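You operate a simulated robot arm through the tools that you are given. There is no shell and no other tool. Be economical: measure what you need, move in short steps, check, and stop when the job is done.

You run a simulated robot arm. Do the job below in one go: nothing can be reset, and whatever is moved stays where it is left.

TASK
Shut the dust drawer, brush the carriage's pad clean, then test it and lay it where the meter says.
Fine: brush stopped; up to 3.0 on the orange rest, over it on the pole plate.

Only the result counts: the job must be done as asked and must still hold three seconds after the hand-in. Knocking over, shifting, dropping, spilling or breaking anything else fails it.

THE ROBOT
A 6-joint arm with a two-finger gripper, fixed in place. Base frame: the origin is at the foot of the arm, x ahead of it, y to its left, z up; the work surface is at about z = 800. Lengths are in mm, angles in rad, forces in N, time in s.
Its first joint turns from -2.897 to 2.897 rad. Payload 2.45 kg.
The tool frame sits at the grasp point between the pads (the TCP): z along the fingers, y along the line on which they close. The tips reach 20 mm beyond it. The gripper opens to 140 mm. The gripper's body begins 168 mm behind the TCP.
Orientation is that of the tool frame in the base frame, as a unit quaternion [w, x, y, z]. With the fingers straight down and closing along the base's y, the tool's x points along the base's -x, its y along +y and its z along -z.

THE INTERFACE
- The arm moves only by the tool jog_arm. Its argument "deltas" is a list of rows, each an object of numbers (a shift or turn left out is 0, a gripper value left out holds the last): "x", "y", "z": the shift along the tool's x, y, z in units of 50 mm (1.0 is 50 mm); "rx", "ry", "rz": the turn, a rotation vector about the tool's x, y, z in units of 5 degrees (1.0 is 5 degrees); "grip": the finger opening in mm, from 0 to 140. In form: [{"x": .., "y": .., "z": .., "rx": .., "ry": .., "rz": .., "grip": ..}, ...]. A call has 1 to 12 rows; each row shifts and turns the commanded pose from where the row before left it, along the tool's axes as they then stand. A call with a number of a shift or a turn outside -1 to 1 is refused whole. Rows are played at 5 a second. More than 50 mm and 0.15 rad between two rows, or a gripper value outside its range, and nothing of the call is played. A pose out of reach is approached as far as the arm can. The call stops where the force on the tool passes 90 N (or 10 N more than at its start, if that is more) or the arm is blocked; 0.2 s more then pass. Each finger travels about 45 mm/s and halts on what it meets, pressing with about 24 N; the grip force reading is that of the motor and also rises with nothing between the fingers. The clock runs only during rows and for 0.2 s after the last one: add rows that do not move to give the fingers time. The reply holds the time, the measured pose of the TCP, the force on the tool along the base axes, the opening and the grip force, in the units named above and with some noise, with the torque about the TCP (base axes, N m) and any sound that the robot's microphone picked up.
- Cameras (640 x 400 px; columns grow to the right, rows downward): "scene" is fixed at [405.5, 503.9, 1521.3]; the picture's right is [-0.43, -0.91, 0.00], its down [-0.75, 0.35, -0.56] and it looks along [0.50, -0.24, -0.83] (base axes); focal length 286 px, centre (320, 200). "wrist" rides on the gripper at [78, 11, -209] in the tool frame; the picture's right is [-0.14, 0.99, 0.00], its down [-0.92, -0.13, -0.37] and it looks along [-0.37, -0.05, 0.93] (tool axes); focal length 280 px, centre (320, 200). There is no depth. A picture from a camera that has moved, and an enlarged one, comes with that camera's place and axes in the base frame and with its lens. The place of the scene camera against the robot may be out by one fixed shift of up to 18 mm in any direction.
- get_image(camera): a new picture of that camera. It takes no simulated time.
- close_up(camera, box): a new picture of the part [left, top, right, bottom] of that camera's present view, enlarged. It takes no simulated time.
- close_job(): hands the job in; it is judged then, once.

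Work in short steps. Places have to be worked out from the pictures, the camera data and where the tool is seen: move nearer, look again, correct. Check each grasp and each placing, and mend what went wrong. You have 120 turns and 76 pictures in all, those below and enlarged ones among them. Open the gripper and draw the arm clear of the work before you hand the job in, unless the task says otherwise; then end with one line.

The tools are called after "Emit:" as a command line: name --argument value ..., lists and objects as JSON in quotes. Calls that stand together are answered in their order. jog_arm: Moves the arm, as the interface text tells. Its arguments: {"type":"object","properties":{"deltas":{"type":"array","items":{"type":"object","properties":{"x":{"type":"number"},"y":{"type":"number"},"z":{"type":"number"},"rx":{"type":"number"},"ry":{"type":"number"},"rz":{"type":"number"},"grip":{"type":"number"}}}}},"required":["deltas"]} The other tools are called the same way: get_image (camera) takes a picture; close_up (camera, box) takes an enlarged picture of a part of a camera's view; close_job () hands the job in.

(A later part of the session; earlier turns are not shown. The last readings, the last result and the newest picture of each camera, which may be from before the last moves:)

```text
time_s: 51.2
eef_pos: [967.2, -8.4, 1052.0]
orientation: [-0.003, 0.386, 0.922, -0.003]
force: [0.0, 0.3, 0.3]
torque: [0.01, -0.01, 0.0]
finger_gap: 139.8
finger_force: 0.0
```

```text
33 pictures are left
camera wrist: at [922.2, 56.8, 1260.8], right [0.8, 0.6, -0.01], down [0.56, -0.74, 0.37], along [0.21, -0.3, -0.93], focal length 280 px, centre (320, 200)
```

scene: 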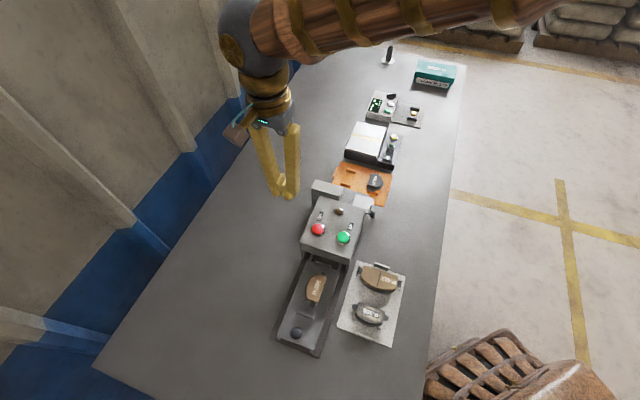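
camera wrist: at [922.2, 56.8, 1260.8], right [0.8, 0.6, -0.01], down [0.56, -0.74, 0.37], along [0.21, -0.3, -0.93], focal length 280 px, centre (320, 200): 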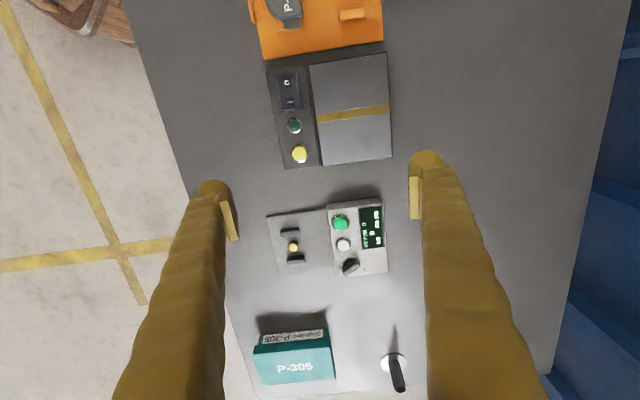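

Triangulation puts the probe at about (1040,-186,824), radius ~1055, beyond vertical reach; so I test reaching it with the tool leaned 25° outward about the closing axis, hovering well above.

Emit:
jog_arm --deltas '[{"ry": -1, "grip": 60}, {"ry": -1}, {"ry": -1}, {"ry": -1}, {"ry": -1}, {"x": -0.44, "y": -0.293, "z": 0.735}, {"x": -0.44, "y": -0.293, "z": 0.735}, {"x": -0.44, "y": -0.293, "z": 0.735}, {"x": -0.44, "y": -0.293, "z": 0.735}, {"x": -0.44, "y": -0.293, "z": 0.735}, {}]'

Emit:
get_image --camera "wrist"

```text
time_s: 53.6
eef_pos: [1039.7, -186.9, 929.0]
orientation: [0.197, 0.376, 0.901, -0.087]
force: [-0.2, 0.8, -0.5]
torque: [-0.01, -0.03, 0.04]
finger_gap: 60.2
finger_force: 0.0
```

```text
32 pictures are left
camera wrist: at [937.3, -64.3, 1084.4], right [0.79, 0.61, 0.05], down [0.39, -0.57, 0.72], along [0.47, -0.55, -0.69], focal length 280 px, centre (320, 200)
```

wrist: 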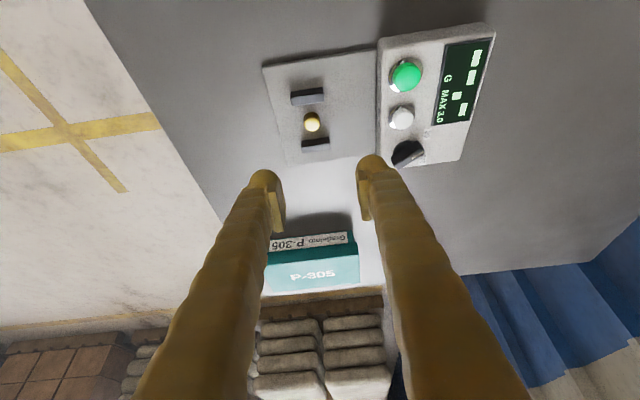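

Reach at hover works; probe confirmed near (1038,-185,824). Test reach lower to z≈865 while straddling the nest.

Emit:
jog_arm --deltas '[{"x": 0.27, "z": 0.58}, {"x": 0.27, "z": 0.58}, {}]'

Emit:
close_up --camera "wrist" --box '[220, 60, 500, 240]'

```text
time_s: 54.4
eef_pos: [1038.7, -184.7, 863.0]
orientation: [0.197, 0.376, 0.901, -0.087]
force: [-0.5, 0.0, -0.1]
torque: [0.03, 0.01, 0.05]
finger_gap: 60.2
finger_force: 0.1
```

```text
2.22 times, centred on (360, 150) of wrist
camera zoom: at [937.0, -63.2, 1019.7], right [0.79, 0.61, 0.05], down [0.39, -0.57, 0.72], along [0.47, -0.55, -0.69], focal length 623 px, centre (231, 311)
```

zoom: 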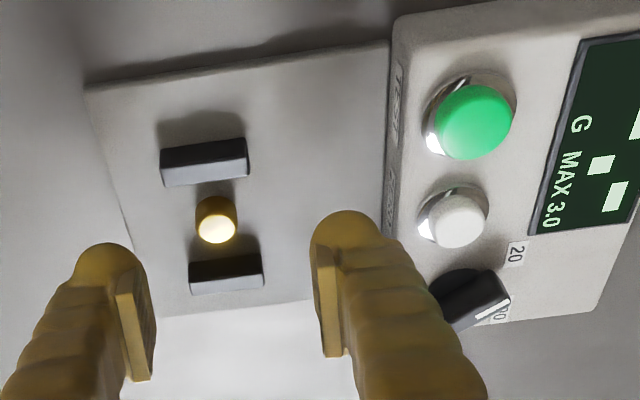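

Labels read TEST (green) and ZERO (white). I'll make an empty TEST first to see the meter's display; go above green at about (1069,-90,842).

Emit:
jog_arm --deltas '[{"x": -0.31, "z": -0.67, "grip": 0}, {}, {"x": 0.23, "y": 0.585, "z": -0.107}, {"x": 0.23, "y": 0.585, "z": -0.107}, {"x": 0.23, "y": 0.585, "z": -0.107}, {}, {}]'

Emit:
close_up --camera "wrist" --box '[220, 60, 500, 240]'

```text
time_s: 56.0
eef_pos: [1074.8, -96.0, 901.6]
orientation: [0.198, 0.377, 0.901, -0.087]
force: [-0.1, -0.6, -0.8]
torque: [-0.01, 0.0, 0.04]
finger_gap: 0.0
finger_force: 23.6
```

```text
2.22 times, centred on (360, 150) of wrist
camera zoom: at [973.1, 26.1, 1057.6], right [0.79, 0.61, 0.05], down [0.39, -0.57, 0.72], along [0.47, -0.55, -0.69], focal length 623 px, centre (231, 311)
```

zoom: 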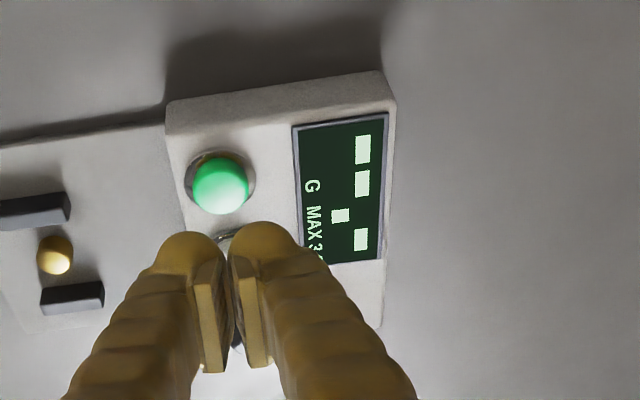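

Well placed. Press down vertically in small steps.

Emit:
jog_arm --deltas '[{"x": 0.21, "z": 0.453}, {"x": 0.042, "z": 0.09}, {"x": 0.042, "z": 0.09}, {}]'

```text
time_s: 57.0
eef_pos: [1074.4, -96.3, 869.5]
orientation: [0.197, 0.377, 0.901, -0.087]
force: [-0.5, -0.2, -0.4]
torque: [0.0, 0.02, -0.01]
finger_gap: 0.0
finger_force: 24.1
```

Emit:
jog_arm --deltas '[{"x": 0.034, "z": 0.072}, {"x": 0.034, "z": 0.072}, {}]'

```text
time_s: 57.8
eef_pos: [1073.5, -96.3, 861.7]
orientation: [0.197, 0.376, 0.901, -0.087]
force: [0.8, -0.4, 1.6]
torque: [0.0, -0.04, -0.01]
finger_gap: 6.2
finger_force: 29.2
```

Emit:
jog_arm --deltas '[{"x": 0.026, "z": 0.055}, {}]'

Emit:
close_up --camera "wrist" --box '[240, 80, 480, 230]'

```text
time_s: 58.4
eef_pos: [1073.8, -96.4, 858.0]
orientation: [0.197, 0.376, 0.901, -0.087]
force: [1.1, -1.1, 5.7]
torque: [0.0, 0.0, 0.01]
finger_gap: 6.0
finger_force: 29.8
heard: click
```

```text
2.67 times, centred on (360, 155) of wrist
camera zoom: at [972.1, 25.4, 1013.9], right [0.79, 0.61, 0.05], down [0.39, -0.57, 0.72], along [0.47, -0.55, -0.69], focal length 748 px, centre (213, 320)
```

zoom: 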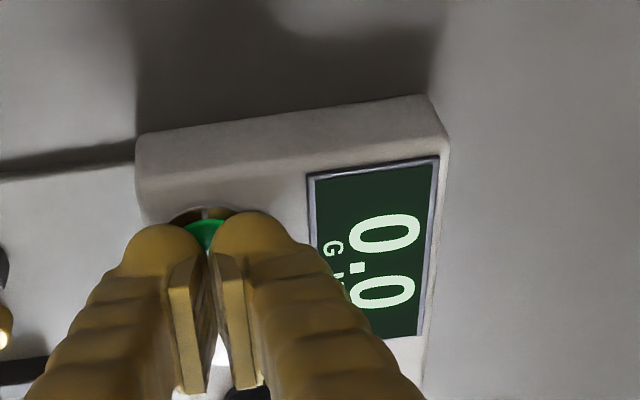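

Empty test reads 0.0, so the zero is good. Lift and travel tilted back to above the clean pad.

Emit:
jog_arm --deltas '[{"x": -0.282, "z": -0.604}, {"x": -0.282, "z": -0.604}, {"x": -0.282, "z": -0.604}, {"x": 0.777, "y": 0.026, "z": -0.42}, {"x": 0.777, "y": 0.026, "z": -0.42}, {"x": 0.777, "y": 0.026, "z": -0.42}, {"x": 0.777, "y": 0.026, "z": -0.42}, {"x": 0.777, "y": 0.026, "z": -0.42}, {"x": 0.777, "y": 0.026, "z": -0.42}, {"x": 0.777, "y": 0.026, "z": -0.42}]'

Emit:
jog_arm --deltas '[{"x": 0.777, "y": 0.026, "z": -0.42, "grip": 80}, {"x": 0.777, "y": 0.026, "z": -0.42}, {"x": 0.777, "y": 0.026, "z": -0.42}, {"x": 0.777, "y": 0.026, "z": -0.42}, {"x": 0.777, "y": 0.026, "z": -0.42}, {"x": 0.777, "y": 0.026, "z": -0.42}, {"x": 0.777, "y": 0.026, "z": -0.42}, {"x": 0.777, "y": 0.026, "z": -0.42}, {"x": 0.777, "y": 0.026, "z": -0.42}, {}]'

Emit:
get_image --camera "wrist"

```text
time_s: 60.6
eef_pos: [864.2, 130.1, 974.2]
orientation: [0.197, 0.376, 0.901, -0.087]
force: [-0.2, -0.1, -0.5]
torque: [-0.01, -0.02, 0.0]
finger_gap: 0.1
finger_force: 29.1
```

```text
time_s: 62.8
eef_pos: [592.5, 422.0, 1000.6]
orientation: [0.198, 0.377, 0.901, -0.086]
force: [-0.5, 0.5, 0.3]
torque: [0.03, 0.05, -0.03]
finger_gap: 80.0
finger_force: 0.0
```

```text
28 pictures are left
camera wrist: at [489.8, 544.0, 1156.6], right [0.79, 0.61, 0.05], down [0.39, -0.57, 0.72], along [0.47, -0.55, -0.69], focal length 280 px, centre (320, 200)
```

wrist: 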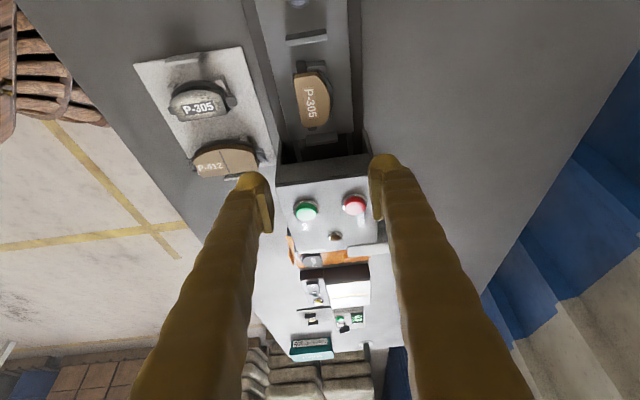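

Pad centre at about (591,423), top ~843. Narrow the opening to 60 and descend tilted to z≈880.

Emit:
jog_arm --deltas '[{"x": 0.353, "z": 0.718, "grip": 60}, {"x": 0.353, "z": 0.718}, {"x": 0.353, "z": 0.718}, {}]'

Emit:
get_image --camera "wrist"

```text
time_s: 63.8
eef_pos: [593.6, 421.9, 880.6]
orientation: [0.197, 0.376, 0.901, -0.086]
force: [-0.7, -0.5, 0.1]
torque: [0.0, -0.01, -0.01]
finger_gap: 60.1
finger_force: 0.1
```

```text
27 pictures are left
camera wrist: at [490.9, 543.7, 1036.3], right [0.79, 0.61, 0.05], down [0.39, -0.57, 0.72], along [0.47, -0.55, -0.69], focal length 280 px, centre (320, 200)
```

wrist: 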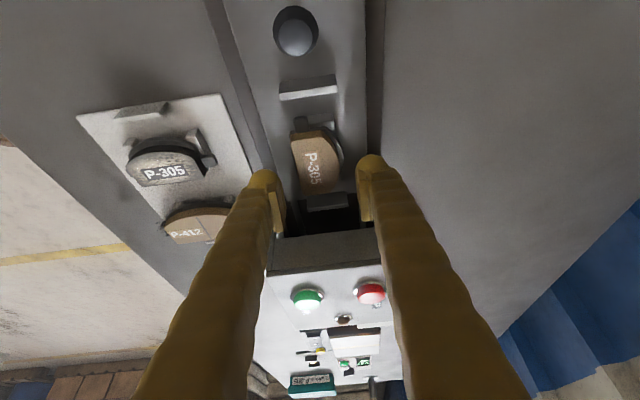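

Emit:
jog_arm --deltas '[{"x": 0.13, "z": 0.17}, {"x": 0.1, "z": 0.17}, {"x": 0.1, "z": 0.17}, {}]'

Emit:
get_image --camera "wrist"

```text
time_s: 64.8
eef_pos: [588.2, 424.4, 849.8]
orientation: [0.198, 0.377, 0.9, -0.088]
force: [-0.5, 0.8, -0.4]
torque: [0.0, 0.01, 0.02]
finger_gap: 60.4
finger_force: 0.1
```

```text
26 pictures are left
camera wrist: at [486.9, 546.3, 1006.7], right [0.79, 0.61, 0.05], down [0.39, -0.57, 0.72], along [0.47, -0.55, -0.69], focal length 280 px, centre (320, 200)
```

wrist: 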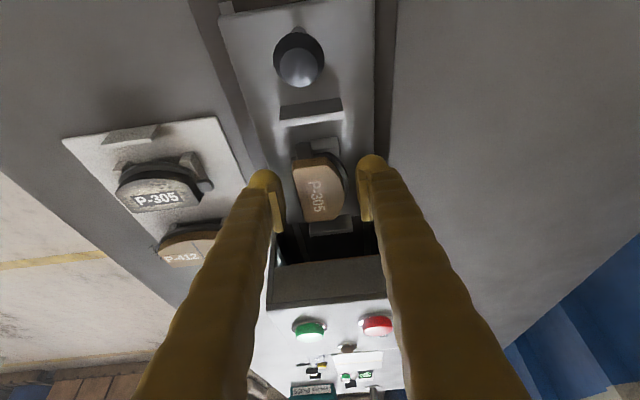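

Pad is centred. Lower 4 mm more with force watch, then close.

Emit:
jog_arm --deltas '[{"x": 0.034, "z": 0.072}, {}]'

Emit:
jog_arm --deltas '[{"grip": 25}, {}, {}, {}, {}]'

Emit:
get_image --camera "wrist"

```text
time_s: 65.4
eef_pos: [590.2, 424.3, 846.9]
orientation: [0.197, 0.376, 0.901, -0.086]
force: [-0.1, -0.1, -0.2]
torque: [-0.01, -0.01, 0.0]
finger_gap: 60.4
finger_force: 0.0
```

```text
time_s: 66.6
eef_pos: [589.6, 424.6, 846.3]
orientation: [0.197, 0.377, 0.901, -0.087]
force: [-0.3, -1.4, 1.4]
torque: [0.0, 0.04, 0.04]
finger_gap: 43.2
finger_force: 23.6
```

```text
25 pictures are left
camera wrist: at [486.8, 546.5, 1003.0], right [0.79, 0.61, 0.05], down [0.39, -0.57, 0.72], along [0.47, -0.55, -0.69], focal length 280 px, centre (320, 200)
```

wrist: 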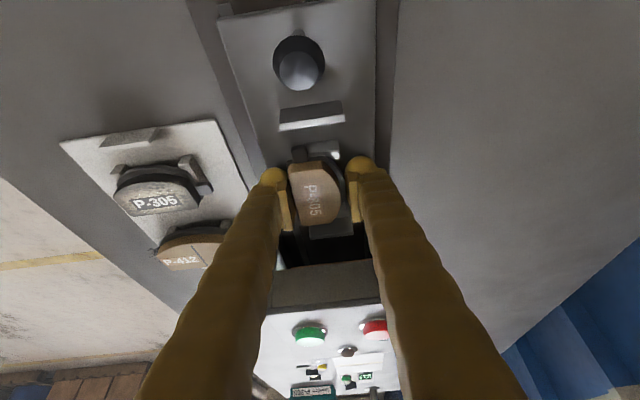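

Gripped at 43 mm. Lift 20 mm and check.

Emit:
jog_arm --deltas '[{"x": -0.0845, "z": -0.181}, {"x": -0.0845, "z": -0.181}, {}]'

Emit:
get_image --camera "wrist"

```text
time_s: 67.4
eef_pos: [590.6, 424.0, 867.3]
orientation: [0.198, 0.377, 0.901, -0.087]
force: [-0.7, -0.1, -1.4]
torque: [0.04, 0.0, -0.02]
finger_gap: 42.8
finger_force: 24.3
```

```text
24 pictures are left
camera wrist: at [486.9, 547.1, 1022.6], right [0.79, 0.61, 0.05], down [0.39, -0.57, 0.72], along [0.47, -0.55, -0.69], focal length 280 px, centre (320, 200)
```

wrist: 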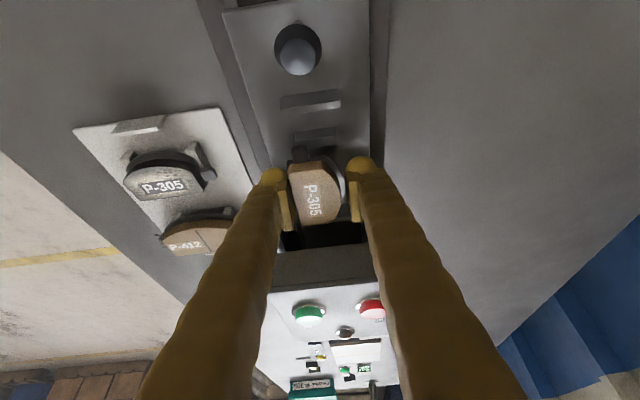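

Pad held. Lift to 1000 and travel to above the meter's nest.

Emit:
jog_arm --deltas '[{"x": -0.375, "z": -0.803}, {"x": -0.375, "z": -0.803}, {"x": -0.375, "z": -0.803}, {"x": -0.755, "y": -0.1205, "z": 0.352}, {"x": -0.755, "y": -0.1205, "z": 0.352}, {"x": -0.755, "y": -0.1205, "z": 0.352}, {"x": -0.755, "y": -0.1205, "z": 0.352}, {"x": -0.755, "y": -0.1205, "z": 0.352}, {"x": -0.755, "y": -0.1205, "z": 0.352}, {"x": -0.755, "y": -0.1205, "z": 0.352}, {"x": -0.755, "y": -0.1205, "z": 0.352}, {"x": -0.755, "y": -0.1205, "z": 0.352}]'

Emit:
jog_arm --deltas '[{"x": -0.755, "y": -0.1205, "z": 0.352}, {"x": -0.755, "y": -0.1205, "z": 0.352}, {"x": -0.755, "y": -0.1205, "z": 0.352}, {"x": -0.755, "y": -0.1205, "z": 0.352}, {"x": -0.755, "y": -0.1205, "z": 0.352}, {"x": -0.755, "y": -0.1205, "z": 0.352}, {"x": -0.755, "y": -0.1205, "z": 0.352}, {"x": -0.755, "y": -0.1205, "z": 0.352}, {"x": -0.755, "y": -0.1205, "z": 0.352}, {}]'

Emit:
get_image --camera "wrist"

```text
time_s: 70.0
eef_pos: [813.6, 121.9, 998.4]
orientation: [0.196, 0.377, 0.901, -0.087]
force: [0.1, -0.2, -1.9]
torque: [0.01, 0.01, -0.02]
finger_gap: 42.7
finger_force: 24.1
```

```text
time_s: 72.2
eef_pos: [1039.0, -184.1, 998.9]
orientation: [0.196, 0.377, 0.901, -0.087]
force: [0.3, -0.1, -2.0]
torque: [0.01, 0.02, -0.01]
finger_gap: 42.9
finger_force: 24.2
```

```text
23 pictures are left
camera wrist: at [936.6, -62.0, 1155.4], right [0.79, 0.61, 0.05], down [0.39, -0.57, 0.72], along [0.47, -0.55, -0.69], focal length 280 px, centre (320, 200)
```

wrist: 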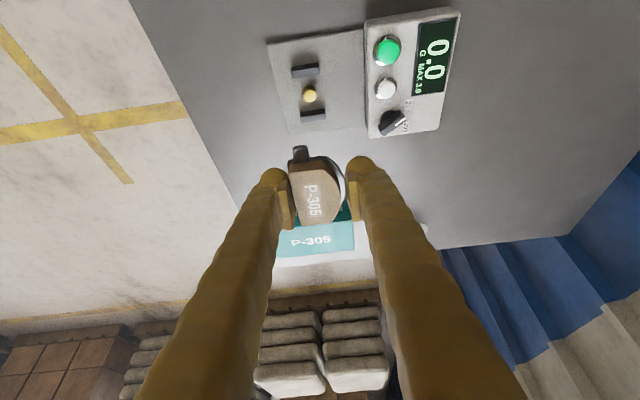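

Probe confirmed at (1040.5,-188). Correct and descend to z≈890.

Emit:
jog_arm --deltas '[{"x": 0.271, "y": -0.01, "z": 0.676}, {"x": 0.271, "y": -0.01, "z": 0.676}, {"x": 0.271, "y": -0.01, "z": 0.676}, {}]'

Emit:
get_image --camera "wrist"

Emit:
close_up --camera "scene" --box '[350, 60, 470, 140]'

```text
time_s: 73.2
eef_pos: [1043.4, -188.0, 885.9]
orientation: [0.198, 0.376, 0.901, -0.087]
force: [0.1, 0.1, -1.7]
torque: [0.02, 0.03, 0.0]
finger_gap: 42.6
finger_force: 24.1
```

```text
22 pictures are left
camera wrist: at [941.1, -67.3, 1043.1], right [0.79, 0.61, 0.05], down [0.39, -0.57, 0.72], along [0.47, -0.55, -0.69], focal length 280 px, centre (320, 200)
```

wrist: 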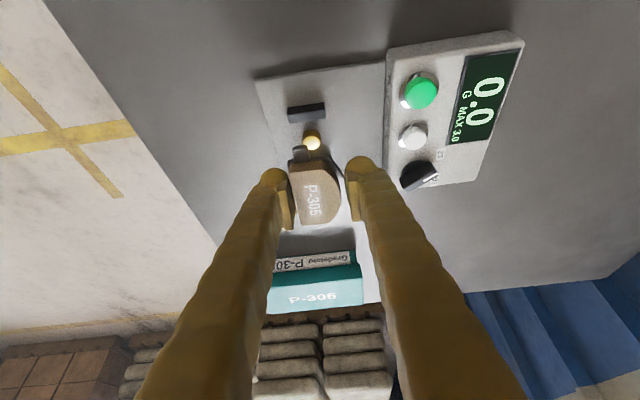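

```text
5.00 times, centred on (410, 100) of scene
camera zoom: at [405.5, 503.9, 1521.3], right [-0.43, -0.91, 0.0], down [-0.75, 0.35, -0.56], along [0.5, -0.24, -0.83], focal length 1431 px, centre (-130, 700)
```

zoom: 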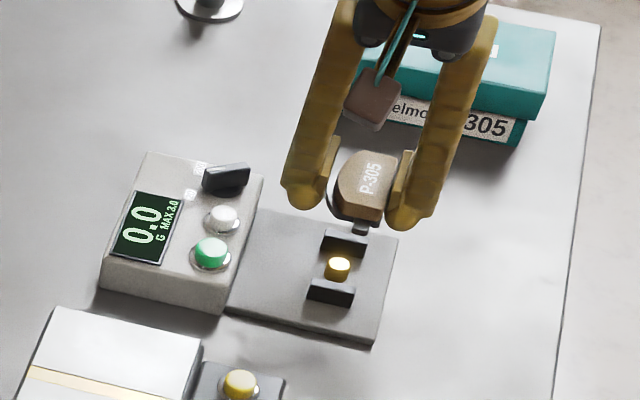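

Emit:
jog_arm --deltas '[{"x": 0.1, "z": 0.217}, {"x": 0.1, "z": 0.217}, {"x": 0.042, "z": 0.09}, {}]'

Emit:
get_image --camera "wrist"

Emit:
close_up --camera "scene" --box '[350, 60, 470, 140]'

```text
time_s: 74.2
eef_pos: [1042.4, -190.8, 859.7]
orientation: [0.197, 0.377, 0.901, -0.087]
force: [0.3, -0.5, -1.2]
torque: [-0.02, 0.0, 0.01]
finger_gap: 42.9
finger_force: 24.1
```

```text
20 pictures are left
camera wrist: at [939.8, -68.5, 1015.9], right [0.79, 0.61, 0.05], down [0.39, -0.57, 0.72], along [0.47, -0.55, -0.69], focal length 280 px, centre (320, 200)
```

wrist: 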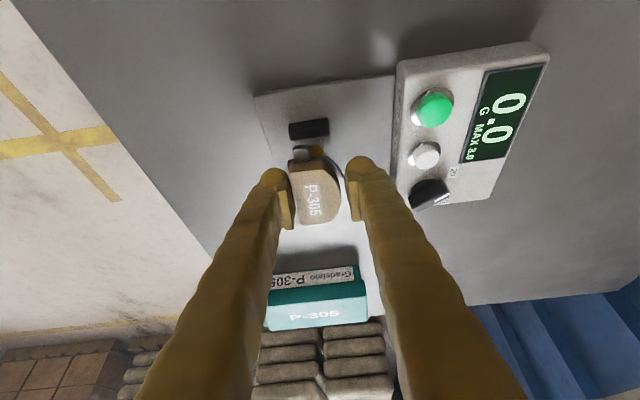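

```text
5.00 times, centred on (410, 100) of scene
camera zoom: at [405.5, 503.9, 1521.3], right [-0.43, -0.91, 0.0], down [-0.75, 0.35, -0.56], along [0.5, -0.24, -0.83], focal length 1431 px, centre (-130, 700)
```

zoom: 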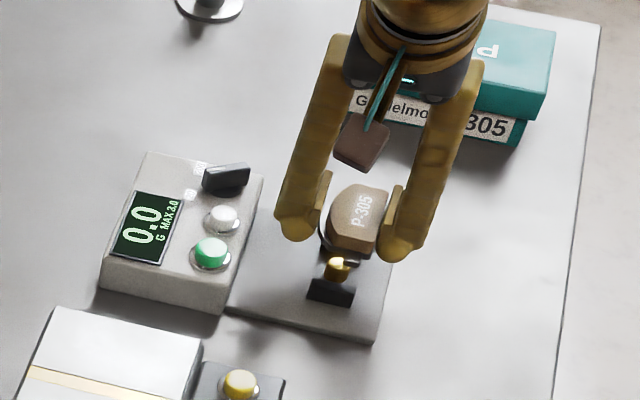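

Lower in small steps watching the force.

Emit:
jog_arm --deltas '[{"x": 0.034, "z": 0.072}, {"x": 0.034, "z": 0.072}, {"x": 0.034, "z": 0.072}, {}]'

Emit:
jog_arm --deltas '[{"x": 0.017, "z": 0.036}, {"x": 0.017, "z": 0.036}, {}]'

Emit:
close_up --camera "scene" --box '[370, 80, 450, 130]'

```text
time_s: 75.2
eef_pos: [1041.9, -190.8, 848.5]
orientation: [0.197, 0.377, 0.901, -0.087]
force: [-1.6, 0.1, -1.8]
torque: [-0.02, 0.01, 0.02]
finger_gap: 43.0
finger_force: 23.8
```

```text
time_s: 76.0
eef_pos: [1041.5, -189.6, 844.6]
orientation: [0.196, 0.376, 0.901, -0.086]
force: [-1.2, -1.2, -2.0]
torque: [0.02, -0.04, 0.02]
finger_gap: 42.8
finger_force: 23.7
```

```text
8.00 times, centred on (410, 105) of scene
camera zoom: at [405.5, 503.9, 1521.3], right [-0.43, -0.91, 0.0], down [-0.75, 0.35, -0.56], along [0.5, -0.24, -0.83], focal length 2290 px, centre (-400, 960)
```

zoom: 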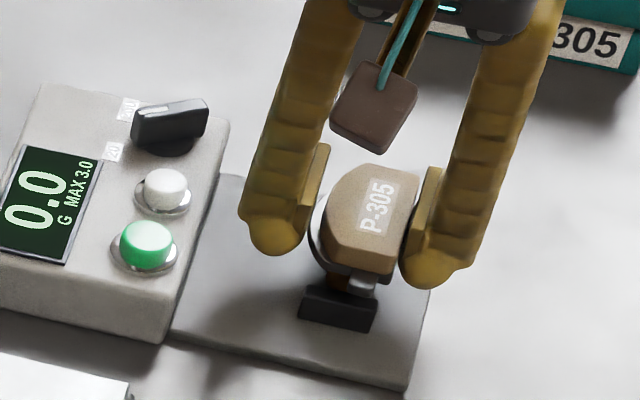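

Emit:
jog_arm --deltas '[{"x": 0.017, "z": 0.036}, {"x": 0.017, "z": 0.036}, {}]'

Emit:
jog_arm --deltas '[{"x": 0.017, "z": 0.036}, {}]'

```text
time_s: 76.8
eef_pos: [1042.5, -190.0, 840.1]
orientation: [0.196, 0.376, 0.902, -0.086]
force: [0.7, 0.4, -1.2]
torque: [0.03, 0.0, 0.0]
finger_gap: 42.7
finger_force: 24.0
```

```text
time_s: 77.4
eef_pos: [1041.7, -190.1, 838.7]
orientation: [0.197, 0.377, 0.901, -0.086]
force: [0.3, -0.2, -1.6]
torque: [0.02, -0.01, 0.01]
finger_gap: 42.8
finger_force: 24.0
```

Emit:
jog_arm --deltas '[{"x": 0.017, "z": 0.036}, {}]'

Emit:
close_up --camera "scene" --box '[370, 80, 450, 130]'

```text
time_s: 78.0
eef_pos: [1041.9, -187.6, 836.8]
orientation: [0.197, 0.377, 0.901, -0.087]
force: [-0.4, -0.7, -1.9]
torque: [0.01, -0.01, -0.04]
finger_gap: 42.9
finger_force: 23.9
```

```text
8.00 times, centred on (410, 105) of scene
camera zoom: at [405.5, 503.9, 1521.3], right [-0.43, -0.91, 0.0], down [-0.75, 0.35, -0.56], along [0.5, -0.24, -0.83], focal length 2290 px, centre (-400, 960)
```

zoom: 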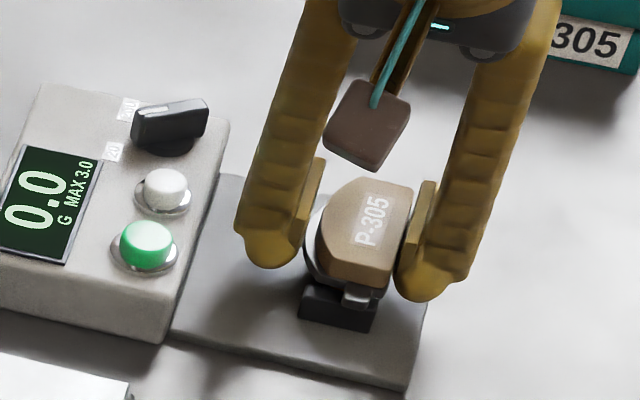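

Emit:
jog_arm --deltas '[{"x": 0.017, "z": 0.036}, {}]'

Emit:
jog_arm --deltas '[{"x": 0.017, "z": 0.036}, {}]'

```text
time_s: 78.6
eef_pos: [1043.1, -190.3, 835.5]
orientation: [0.198, 0.377, 0.9, -0.087]
force: [-2.3, 2.5, 8.8]
torque: [-0.07, 0.2, 0.01]
finger_gap: 42.7
finger_force: 23.8
```

```text
time_s: 79.2
eef_pos: [1042.3, -188.8, 833.3]
orientation: [0.198, 0.377, 0.901, -0.086]
force: [2.3, 3.7, 22.6]
torque: [-0.03, -0.12, 0.04]
finger_gap: 43.1
finger_force: 24.5
```

Contact at z≈835 (22 N). Ease off 1 mm and open.

Emit:
jog_arm --deltas '[{"x": -0.0085, "z": -0.018}, {"grip": 62}, {}, {}, {}]'

Emit:
jog_arm --deltas '[{"x": -0.25, "z": -0.54}, {"x": -0.25, "z": -0.54}, {"x": -0.25, "z": -0.54}, {}]'

Emit:
get_image --camera "wrist"

Emit:
close_up --camera "scene" --box '[370, 80, 450, 130]'

```text
time_s: 80.4
eef_pos: [1040.7, -190.0, 833.3]
orientation: [0.196, 0.377, 0.901, -0.086]
force: [0.1, 0.7, 0.4]
torque: [0.01, -0.01, -0.01]
finger_gap: 61.9
finger_force: 0.0
```

```text
time_s: 81.4
eef_pos: [1043.9, -190.9, 922.3]
orientation: [0.196, 0.377, 0.901, -0.087]
force: [-0.1, -0.1, -0.5]
torque: [0.01, -0.03, 0.03]
finger_gap: 61.9
finger_force: 0.0
```

```text
16 pictures are left
camera wrist: at [940.3, -68.6, 1078.4], right [0.79, 0.61, 0.05], down [0.39, -0.57, 0.72], along [0.47, -0.55, -0.69], focal length 280 px, centre (320, 200)
```

wrist: 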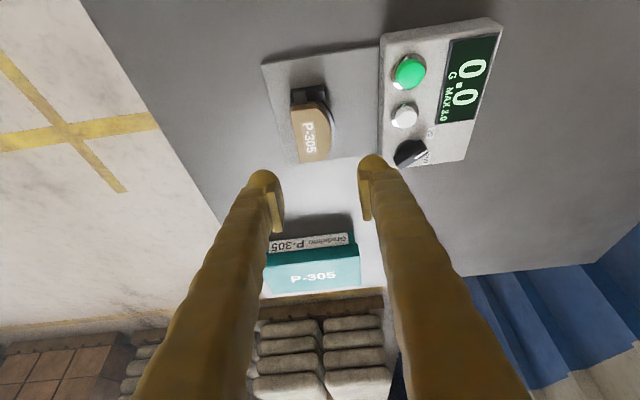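

```text
8.00 times, centred on (410, 105) of scene
camera zoom: at [405.5, 503.9, 1521.3], right [-0.43, -0.91, 0.0], down [-0.75, 0.35, -0.56], along [0.5, -0.24, -0.83], focal length 2290 px, centre (-400, 960)
```

zoom: 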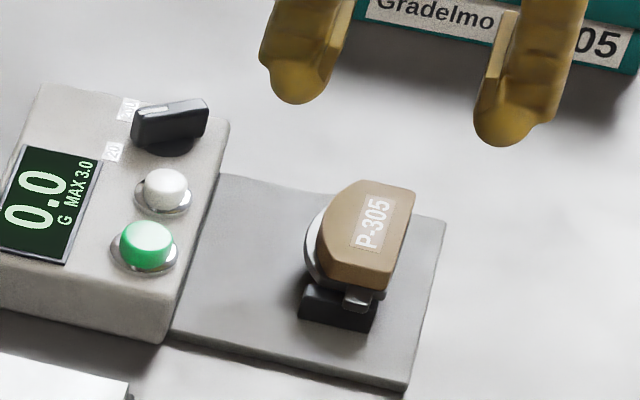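

Pad sits on the nest. Now press TEST again, same pose as before.

Emit:
jog_arm --deltas '[{"x": 0.278, "y": 0.588, "z": -0.13, "grip": 0}, {"x": 0.278, "y": 0.588, "z": -0.13}, {"x": 0.278, "y": 0.588, "z": -0.13}, {}, {"x": 0.21, "z": 0.453}, {"x": 0.21, "z": 0.453}, {}]'

Emit:
jog_arm --deltas '[{"x": 0.034, "z": 0.072}, {"x": 0.034, "z": 0.072}, {"x": 0.034, "z": 0.072}, {"x": 0.022, "z": 0.045}, {}]'

```text
time_s: 83.0
eef_pos: [1073.6, -93.7, 871.7]
orientation: [0.197, 0.377, 0.901, -0.087]
force: [-0.3, 0.4, 0.1]
torque: [-0.03, 0.0, -0.01]
finger_gap: 0.0
finger_force: 23.4
```

```text
time_s: 84.2
eef_pos: [1072.8, -95.9, 857.5]
orientation: [0.198, 0.376, 0.901, -0.087]
force: [2.0, 0.5, 4.1]
torque: [0.0, -0.01, 0.02]
finger_gap: 6.3
finger_force: 29.5
heard: click
```

Click heard. Lift off and read the display.

Emit:
jog_arm --deltas '[{"x": -0.21, "z": -0.453}, {"x": -0.21, "z": -0.453}, {"x": -0.21, "z": -0.453}, {}, {}]'

Emit:
close_up --camera "wrist" --box '[220, 60, 500, 240]'

```text
time_s: 85.4
eef_pos: [1073.7, -94.7, 934.2]
orientation: [0.197, 0.377, 0.901, -0.087]
force: [0.0, 0.7, -0.8]
torque: [0.0, -0.01, -0.03]
finger_gap: 0.0
finger_force: 29.9
```

```text
2.22 times, centred on (360, 150) of wrist
camera zoom: at [970.9, 26.9, 1089.6], right [0.79, 0.61, 0.05], down [0.39, -0.57, 0.72], along [0.47, -0.55, -0.69], focal length 623 px, centre (231, 311)
```

zoom: 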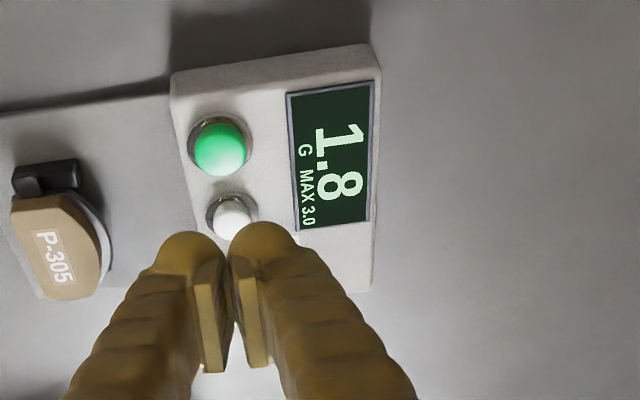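

Reads 1.8 G, under 3.0. Let me verify the range knob's setting before trusting it.

Emit:
close_up --camera "scene" --box '[365, 85, 405, 115]'

Emit:
jog_arm --deltas '[{"y": -0.7, "z": -0.5}, {"y": -0.7, "z": -0.5}, {}]'

Emit:
close_up --camera "wrist" --box '[340, 60, 460, 160]'

```text
13.33 times, centred on (385, 100) of scene
camera zoom: at [405.5, 503.9, 1521.3], right [-0.43, -0.91, 0.0], down [-0.75, 0.35, -0.56], along [0.5, -0.24, -0.83], focal length 3816 px, centre (-547, 1533)
```

zoom: 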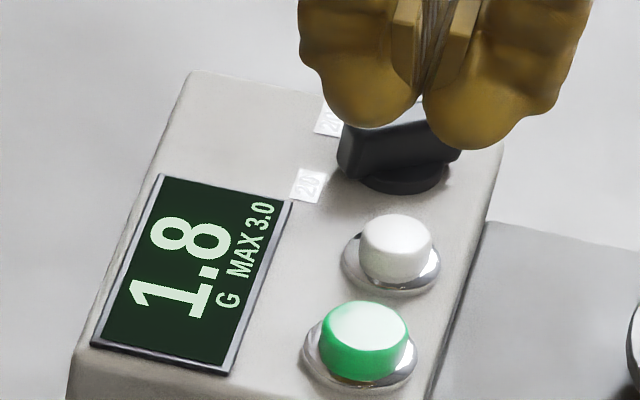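

```text
time_s: 86.2
eef_pos: [1007.3, -129.0, 979.2]
orientation: [0.198, 0.376, 0.901, -0.086]
force: [0.6, 0.3, 0.1]
torque: [0.02, -0.01, 0.01]
finger_gap: 0.0
finger_force: 29.2
```

```text
4.00 times, centred on (400, 110) of wrist
camera zoom: at [905.4, -5.9, 1135.0], right [0.79, 0.61, 0.05], down [0.39, -0.57, 0.72], along [0.47, -0.55, -0.69], focal length 1122 px, centre (0, 560)
```

zoom: 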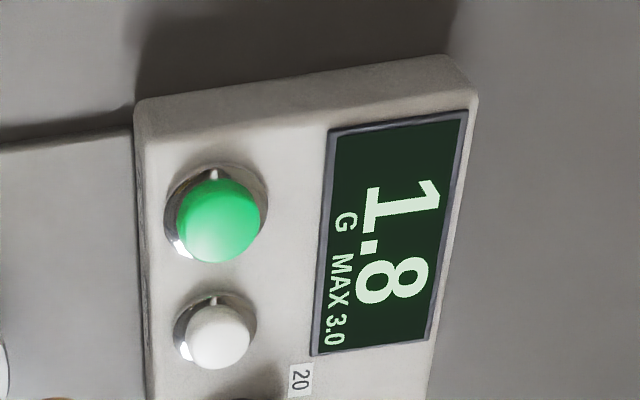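

Pointer geometry (accounting for knob height) points to the "20" range, matching the format; 1.8 ≤ 3.0, so the pad goes on the orange rest. Go back over the pad with the same lean.

Emit:
jog_arm --deltas '[{"grip": 62}, {}, {"x": -0.157, "y": -0.123, "z": 0.727}, {"x": -0.157, "y": -0.123, "z": 0.727}, {"x": -0.157, "y": -0.123, "z": 0.727}, {}]'

Emit:
get_image --camera "wrist"

```text
time_s: 87.6
eef_pos: [1042.6, -188.9, 890.7]
orientation: [0.197, 0.377, 0.901, -0.087]
force: [0.7, 0.0, -0.3]
torque: [-0.02, -0.03, 0.01]
finger_gap: 62.1
finger_force: 0.0
```

```text
11 pictures are left
camera wrist: at [939.1, -67.2, 1046.2], right [0.79, 0.61, 0.05], down [0.39, -0.57, 0.72], along [0.47, -0.55, -0.69], focal length 280 px, centre (320, 200)
```

wrist: 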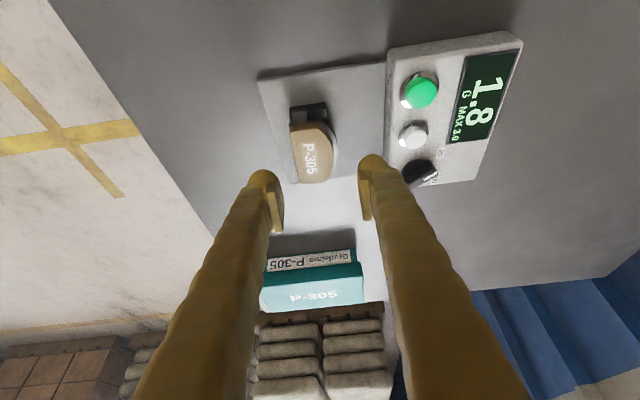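

Emit:
jog_arm --deltas '[{"x": 0.16, "z": 0.342}, {"x": 0.16, "z": 0.342}, {"x": 0.15, "z": 0.325}, {}, {"grip": 25}, {}, {}, {}, {}]'

Emit:
jog_arm --deltas '[{"x": -0.1, "z": -0.217}, {"x": -0.1, "z": -0.217}, {}]'

Emit:
get_image --camera "wrist"

```text
time_s: 89.6
eef_pos: [1041.7, -190.4, 833.4]
orientation: [0.197, 0.377, 0.901, -0.087]
force: [0.1, -0.4, -1.2]
torque: [0.01, 0.01, 0.0]
finger_gap: 42.8
finger_force: 23.9
```

```text
time_s: 90.4
eef_pos: [1040.7, -190.2, 858.0]
orientation: [0.197, 0.377, 0.901, -0.087]
force: [-0.5, 0.0, -1.6]
torque: [0.03, 0.0, 0.01]
finger_gap: 42.8
finger_force: 24.1
```

```text
10 pictures are left
camera wrist: at [939.0, -67.9, 1014.4], right [0.79, 0.61, 0.05], down [0.39, -0.57, 0.72], along [0.47, -0.55, -0.69], focal length 280 px, centre (320, 200)
```

wrist: 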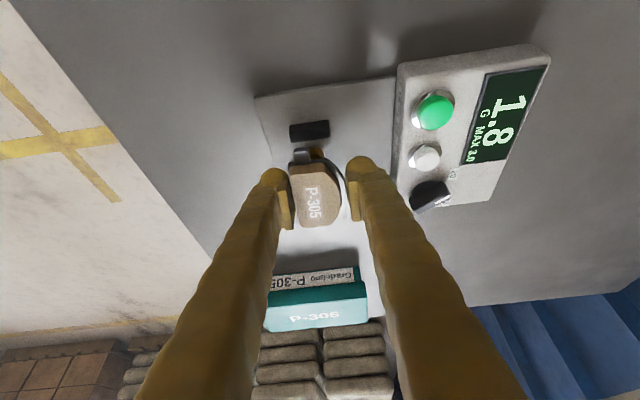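

Held securely. Lift and travel to hover above the orange rest's free block pair (~(868,182)).

Emit:
jog_arm --deltas '[{"x": -0.4, "z": -0.858}, {"x": -0.4, "z": -0.858}, {"x": -0.4, "z": -0.858}, {"x": 0.777, "y": 0.3055, "z": -0.362}, {"x": 0.777, "y": 0.3055, "z": -0.362}, {"x": 0.777, "y": 0.3055, "z": -0.362}, {"x": 0.777, "y": 0.3055, "z": -0.362}, {"x": 0.777, "y": 0.3055, "z": -0.362}, {"x": 0.777, "y": 0.3055, "z": -0.362}, {"x": 0.777, "y": 0.3055, "z": -0.362}, {"x": 0.777, "y": 0.3055, "z": -0.362}, {"x": 0.777, "y": 0.3055, "z": -0.362}]'

Emit:
close_up --camera "wrist" --box '[230, 40, 430, 200]'

```text
time_s: 93.0
eef_pos: [869.0, 184.6, 1000.4]
orientation: [0.198, 0.376, 0.901, -0.087]
force: [-0.6, -1.4, -1.7]
torque: [0.04, -0.01, 0.01]
finger_gap: 43.0
finger_force: 24.1
```

```text
2.50 times, centred on (330, 120) of wrist
camera zoom: at [765.5, 306.2, 1156.4], right [0.79, 0.61, 0.05], down [0.39, -0.57, 0.72], along [0.47, -0.55, -0.69], focal length 701 px, centre (295, 400)
```

zoom: 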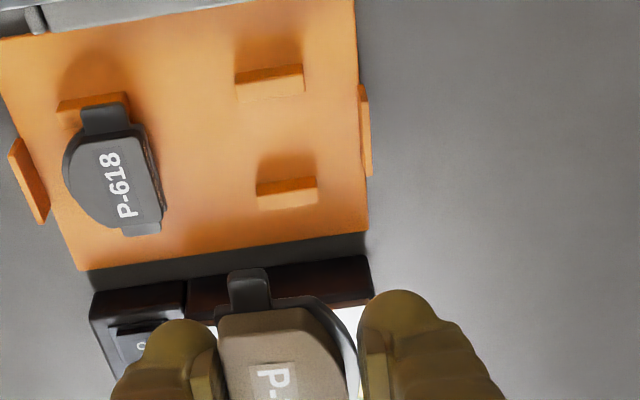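

Free pair centre is about (872,184). Correct and descend to z≈870.

Emit:
jog_arm --deltas '[{"x": 0.337, "y": 0.013, "z": 0.8}, {"x": 0.337, "y": 0.013, "z": 0.8}, {"x": 0.337, "y": 0.013, "z": 0.8}, {}]'

Emit:
get_image --camera "wrist"

```text
time_s: 94.0
eef_pos: [872.4, 179.5, 869.3]
orientation: [0.197, 0.377, 0.901, -0.087]
force: [0.4, 0.1, -1.9]
torque: [0.01, -0.01, 0.01]
finger_gap: 42.9
finger_force: 23.9
```

```text
8 pictures are left
camera wrist: at [769.2, 301.8, 1025.1], right [0.79, 0.61, 0.05], down [0.39, -0.57, 0.72], along [0.47, -0.55, -0.69], focal length 280 px, centre (320, 200)
```

wrist: 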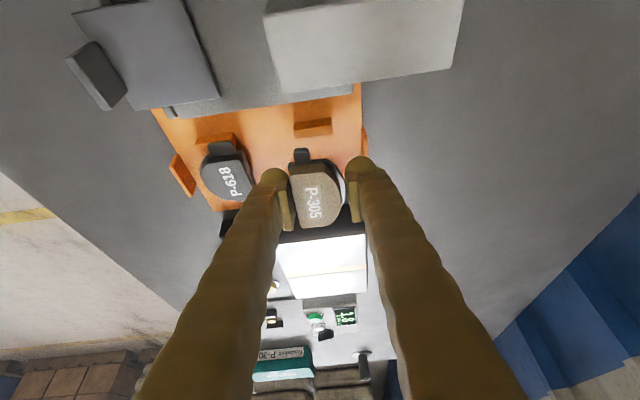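

Aligned; P-618 clear. Continue down slowly to find contact.

Emit:
jog_arm --deltas '[{"x": 0.13, "y": 0.03, "z": 0.2}, {"x": 0.1, "z": 0.217}, {}]'

Emit:
jog_arm --deltas '[{"x": 0.025, "z": 0.054}, {"x": 0.025, "z": 0.054}, {}]'

```text
time_s: 94.8
eef_pos: [872.6, 183.4, 846.8]
orientation: [0.198, 0.377, 0.9, -0.087]
force: [0.2, -0.5, -2.0]
torque: [-0.04, -0.02, 0.01]
finger_gap: 43.2
finger_force: 23.6
```

```text
time_s: 95.6
eef_pos: [873.2, 182.1, 838.8]
orientation: [0.196, 0.377, 0.901, -0.086]
force: [-1.1, -2.1, -2.8]
torque: [0.0, 0.04, 0.0]
finger_gap: 42.8
finger_force: 24.3
```

Emit:
jog_arm --deltas '[{"x": 0.017, "z": 0.036}, {}]'

Emit:
jog_arm --deltas '[{"x": 0.017, "z": 0.036}, {}]'

Emit:
close_up --camera "scene" --box '[325, 150, 405, 210]'

```text
time_s: 96.2
eef_pos: [873.0, 182.4, 838.0]
orientation: [0.198, 0.377, 0.901, -0.087]
force: [-5.0, -3.5, 13.2]
torque: [0.5, -0.3, 0.01]
finger_gap: 42.7
finger_force: 23.7
```

```text
time_s: 96.8
eef_pos: [874.2, 182.8, 837.1]
orientation: [0.199, 0.377, 0.901, -0.085]
force: [-16.7, -4.0, 54.0]
torque: [2.0, -1.12, 0.45]
finger_gap: 42.5
finger_force: 23.7
```

```text
6.67 times, centred on (365, 180) of scene
camera zoom: at [405.5, 503.9, 1521.3], right [-0.43, -0.91, 0.0], down [-0.75, 0.35, -0.56], along [0.5, -0.24, -0.83], focal length 1908 px, centre (20, 333)
```

zoom: 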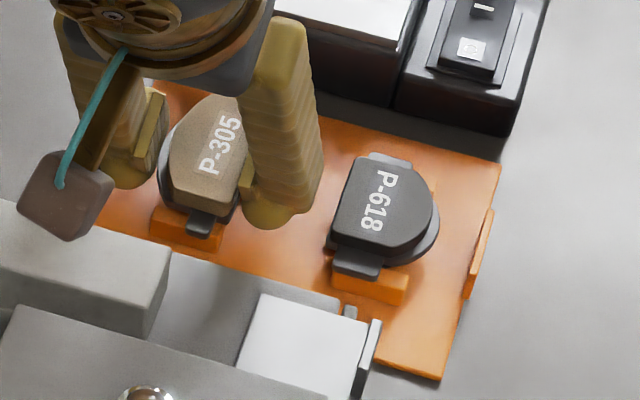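

The load's torque shows the +d finger's tip is standing on the rest's upright side tab (contact ~47 mm off-centre), so this low, leaning grip won't fit. I lift off, return the pad to the carriage and regrasp it vertically and higher.

Emit:
jog_arm --deltas '[{"x": -0.342, "z": -0.734}, {"x": -0.342, "z": -0.734}, {"x": -0.342, "z": -0.734}, {"x": -0.342, "z": -0.734}, {"x": 0.842, "y": -0.082, "z": -0.3925}, {"x": 0.842, "y": -0.082, "z": -0.3925}, {"x": 0.842, "y": -0.082, "z": -0.3925}, {"x": 0.842, "y": -0.082, "z": -0.3925}, {"x": 0.842, "y": -0.082, "z": -0.3925}, {"x": 0.842, "y": -0.082, "z": -0.3925}, {"x": 0.842, "y": -0.082, "z": -0.3925}, {"x": 0.842, "y": -0.082, "z": -0.3925}]'

Emit:
get_image --camera "wrist"

```text
time_s: 99.4
eef_pos: [587.4, 428.0, 998.0]
orientation: [0.196, 0.377, 0.901, -0.086]
force: [0.7, -1.1, -1.5]
torque: [0.0, -0.06, -0.03]
finger_gap: 42.8
finger_force: 24.4
```

```text
6 pictures are left
camera wrist: at [485.1, 548.4, 1155.6], right [0.79, 0.61, 0.05], down [0.39, -0.57, 0.72], along [0.47, -0.55, -0.69], focal length 280 px, centre (320, 200)
```

wrist: 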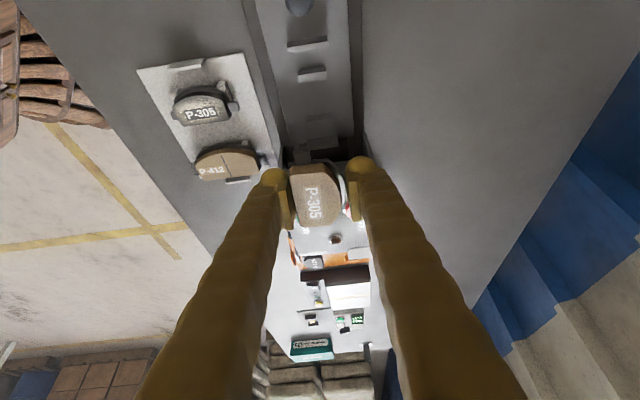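

Descend to just above the original seat on the carriage, then small steps to contact.

Emit:
jog_arm --deltas '[{"x": 0.384, "y": -0.005, "z": 0.888}, {"x": 0.384, "y": -0.005, "z": 0.888}, {"x": 0.384, "y": -0.005, "z": 0.888}, {}]'

Emit:
jog_arm --deltas '[{"x": 0.025, "z": 0.054}, {}]'

Emit:
jog_arm --deltas '[{"x": 0.017, "z": 0.036}, {}]'

```text
time_s: 100.4
eef_pos: [592.0, 418.7, 854.5]
orientation: [0.198, 0.377, 0.901, -0.087]
force: [0.6, 0.8, -2.1]
torque: [-0.02, 0.02, 0.01]
finger_gap: 42.6
finger_force: 24.0
```

```text
time_s: 101.0
eef_pos: [591.5, 418.9, 851.5]
orientation: [0.197, 0.377, 0.901, -0.087]
force: [-0.7, 0.0, -2.4]
torque: [0.0, 0.0, -0.01]
finger_gap: 42.7
finger_force: 24.2
```

```text
time_s: 101.6
eef_pos: [591.6, 419.0, 848.3]
orientation: [0.198, 0.376, 0.901, -0.087]
force: [-0.4, 0.1, -2.2]
torque: [0.04, -0.01, 0.03]
finger_gap: 42.7
finger_force: 24.3
```

Correct 5 mm back along the carriage, then lower.

Emit:
jog_arm --deltas '[{"x": 0.098, "y": 0.05, "z": -0.046}, {}]'

Emit:
jog_arm --deltas '[{"x": 0.017, "z": 0.036}, {}]'

Emit:
jog_arm --deltas '[{"x": 0.0085, "z": 0.018}, {}]'

```text
time_s: 102.2
eef_pos: [589.0, 425.4, 849.5]
orientation: [0.198, 0.376, 0.901, -0.087]
force: [0.3, 0.5, -1.4]
torque: [0.0, -0.01, -0.01]
finger_gap: 42.7
finger_force: 23.6
```

```text
time_s: 102.8
eef_pos: [589.0, 425.6, 846.6]
orientation: [0.198, 0.377, 0.901, -0.087]
force: [-0.8, 0.7, -1.9]
torque: [-0.01, 0.02, 0.0]
finger_gap: 42.7
finger_force: 23.7
```

```text
time_s: 103.4
eef_pos: [590.5, 424.3, 845.9]
orientation: [0.197, 0.376, 0.901, -0.087]
force: [-0.2, 0.5, -1.9]
torque: [0.0, -0.02, 0.01]
finger_gap: 42.6
finger_force: 23.3
```

Emit:
jog_arm --deltas '[{"x": 0.0085, "z": 0.018}, {}]'

Emit:
jog_arm --deltas '[{"x": 0.0085, "z": 0.018}, {}]'

Emit:
jog_arm --deltas '[{"x": 0.0085, "z": 0.018}, {}]'

```text
time_s: 104.0
eef_pos: [589.5, 425.3, 845.3]
orientation: [0.197, 0.377, 0.901, -0.087]
force: [-0.7, -2.2, 5.6]
torque: [-0.1, 0.1, 0.02]
finger_gap: 42.4
finger_force: 24.2
```

```text
time_s: 104.6
eef_pos: [589.9, 426.0, 844.8]
orientation: [0.198, 0.376, 0.901, -0.086]
force: [-0.1, -2.0, 23.3]
torque: [-0.14, -0.1, -0.02]
finger_gap: 42.8
finger_force: 24.3
```

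```text
time_s: 105.2
eef_pos: [588.7, 425.6, 844.9]
orientation: [0.197, 0.376, 0.901, -0.086]
force: [1.1, -0.7, 22.2]
torque: [-0.12, -0.14, -0.05]
finger_gap: 42.9
finger_force: 23.9
```

Seated on the carriage blocks (clean vertical load, no torque). Release, lift, straighten the tool to vertical.

Emit:
jog_arm --deltas '[{"x": -0.0085, "z": -0.018, "grip": 62}, {}, {}, {"x": -0.25, "z": -0.54}, {"x": -0.25, "z": -0.54}, {"ry": 1}, {"ry": 1}, {"ry": 1}, {"ry": 1}, {"ry": 1}, {"x": 0.05}, {}]'

Emit:
get_image --camera "wrist"

```text
time_s: 107.8
eef_pos: [588.4, 427.8, 903.0]
orientation: [-0.003, 0.386, 0.923, -0.002]
force: [-0.3, -0.2, 0.4]
torque: [0.0, 0.0, 0.01]
finger_gap: 62.1
finger_force: 0.1
```

```text
5 pictures are left
camera wrist: at [543.1, 492.3, 1111.4], right [0.8, 0.6, -0.01], down [0.56, -0.74, 0.37], along [0.21, -0.3, -0.93], focal length 280 px, centre (320, 200)
```

wrist: 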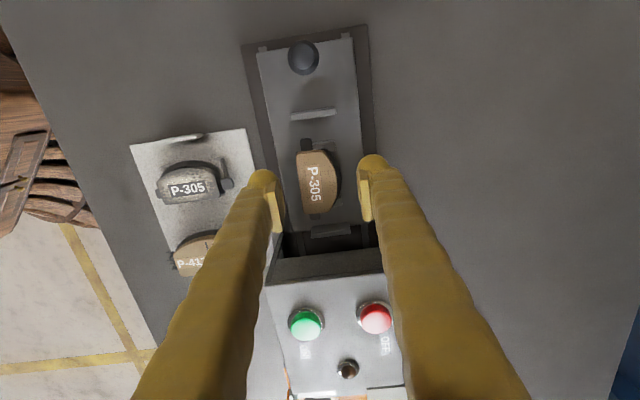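

Pad centre lies about 8 mm ahead (+a) and 3 mm to −d of the TCP. Correct, descend to z≈852 and close on the upper body only.

Emit:
jog_arm --deltas '[{"x": -0.16, "y": -0.06}, {"z": 0.5}, {"z": 0.5}, {}, {"grip": 25}, {}, {}, {}, {}]'

Emit:
jog_arm --deltas '[{"z": -0.2}, {"z": -0.2}, {}]'

Emit:
get_image --camera "wrist"

```text
time_s: 109.8
eef_pos: [592.9, 419.9, 854.8]
orientation: [-0.001, 0.387, 0.922, -0.001]
force: [-2.4, -3.9, 41.5]
torque: [0.35, -0.56, -0.12]
finger_gap: 37.6
finger_force: 24.4
```

```text
time_s: 110.6
eef_pos: [592.5, 419.5, 871.9]
orientation: [-0.003, 0.386, 0.922, -0.004]
force: [0.0, -0.5, -1.6]
torque: [0.01, -0.01, 0.01]
finger_gap: 37.1
finger_force: 24.1
```

```text
4 pictures are left
camera wrist: at [547.1, 484.2, 1081.1], right [0.8, 0.6, -0.01], down [0.56, -0.74, 0.37], along [0.21, -0.3, -0.93], focal length 280 px, centre (320, 200)
```

wrist: 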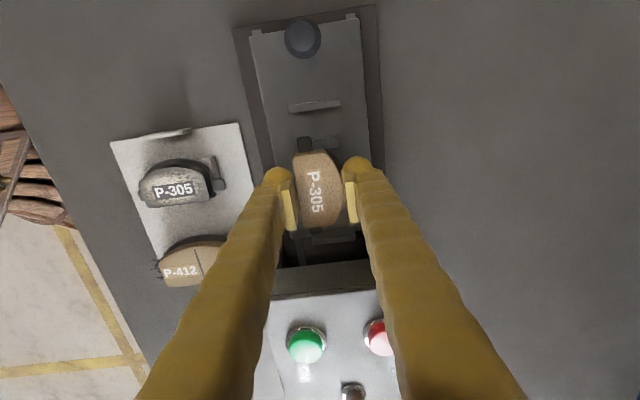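

Held by the upper body at 37 mm, plate hanging below the tips. Lift and carry over to the free slot, target (874,182).

Emit:
jog_arm --deltas '[{"z": -0.87}, {"z": -0.87}, {"z": -0.87}, {"x": -0.815, "y": 0.0757}, {"x": -0.815, "y": 0.0757}, {"x": -0.815, "y": 0.0757}, {"x": -0.815, "y": 0.0757}, {"x": -0.815, "y": 0.0757}, {"x": -0.815, "y": 0.0757}, {"x": -0.815, "y": 0.0757}, {"x": -0.815, "y": 0.0757}, {"x": -0.815, "y": 0.0757}]'

Emit:
jog_arm --deltas '[{}]'

```text
time_s: 113.2
eef_pos: [873.6, 183.2, 1004.5]
orientation: [-0.003, 0.387, 0.922, -0.002]
force: [-0.2, -0.5, -0.7]
torque: [-0.02, -0.05, 0.02]
finger_gap: 37.0
finger_force: 23.8
```

```text
time_s: 113.6
eef_pos: [874.0, 183.4, 1003.8]
orientation: [-0.002, 0.387, 0.922, -0.003]
force: [0.2, -0.6, -2.4]
torque: [0.03, -0.03, -0.01]
finger_gap: 37.1
finger_force: 23.9
```

Emit:
jog_arm --deltas '[{"y": -0.01, "z": 0.9}, {"z": 0.9}, {"z": 0.9}, {"z": 0.1}, {}]'

Emit:
get_image --camera "wrist"

```text
time_s: 114.8
eef_pos: [872.6, 182.6, 863.0]
orientation: [-0.002, 0.387, 0.922, -0.002]
force: [-0.6, -0.4, -1.7]
torque: [0.01, 0.03, 0.01]
finger_gap: 37.1
finger_force: 23.6
```

```text
3 pictures are left
camera wrist: at [826.9, 246.5, 1071.0], right [0.8, 0.6, -0.01], down [0.56, -0.74, 0.37], along [0.21, -0.3, -0.93], focal length 280 px, centre (320, 200)
```

wrist: 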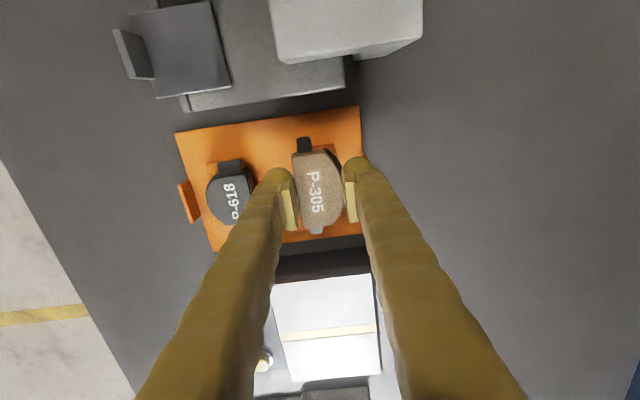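

Aligned with P-618's row and its blocks. Lower in small steps watching force.

Emit:
jog_arm --deltas '[{"z": 0.1}, {"z": 0.1}, {"z": 0.1}, {}]'

Emit:
jog_arm --deltas '[{"z": 0.06}, {}]'

Emit:
jog_arm --deltas '[{"z": 0.04}, {}]'

```text
time_s: 115.8
eef_pos: [872.2, 181.9, 847.7]
orientation: [-0.003, 0.386, 0.922, -0.003]
force: [-0.7, 0.2, -2.4]
torque: [0.03, -0.02, 0.03]
finger_gap: 36.8
finger_force: 23.9
```

```text
time_s: 116.4
eef_pos: [872.4, 181.6, 843.4]
orientation: [-0.003, 0.386, 0.922, -0.003]
force: [-0.3, -0.4, -1.3]
torque: [-0.03, 0.02, -0.01]
finger_gap: 36.8
finger_force: 24.0
```

```text
time_s: 117.0
eef_pos: [873.1, 182.2, 842.6]
orientation: [-0.002, 0.387, 0.922, -0.003]
force: [-0.1, -0.4, -1.2]
torque: [0.03, 0.01, -0.03]
finger_gap: 36.9
finger_force: 23.9
```

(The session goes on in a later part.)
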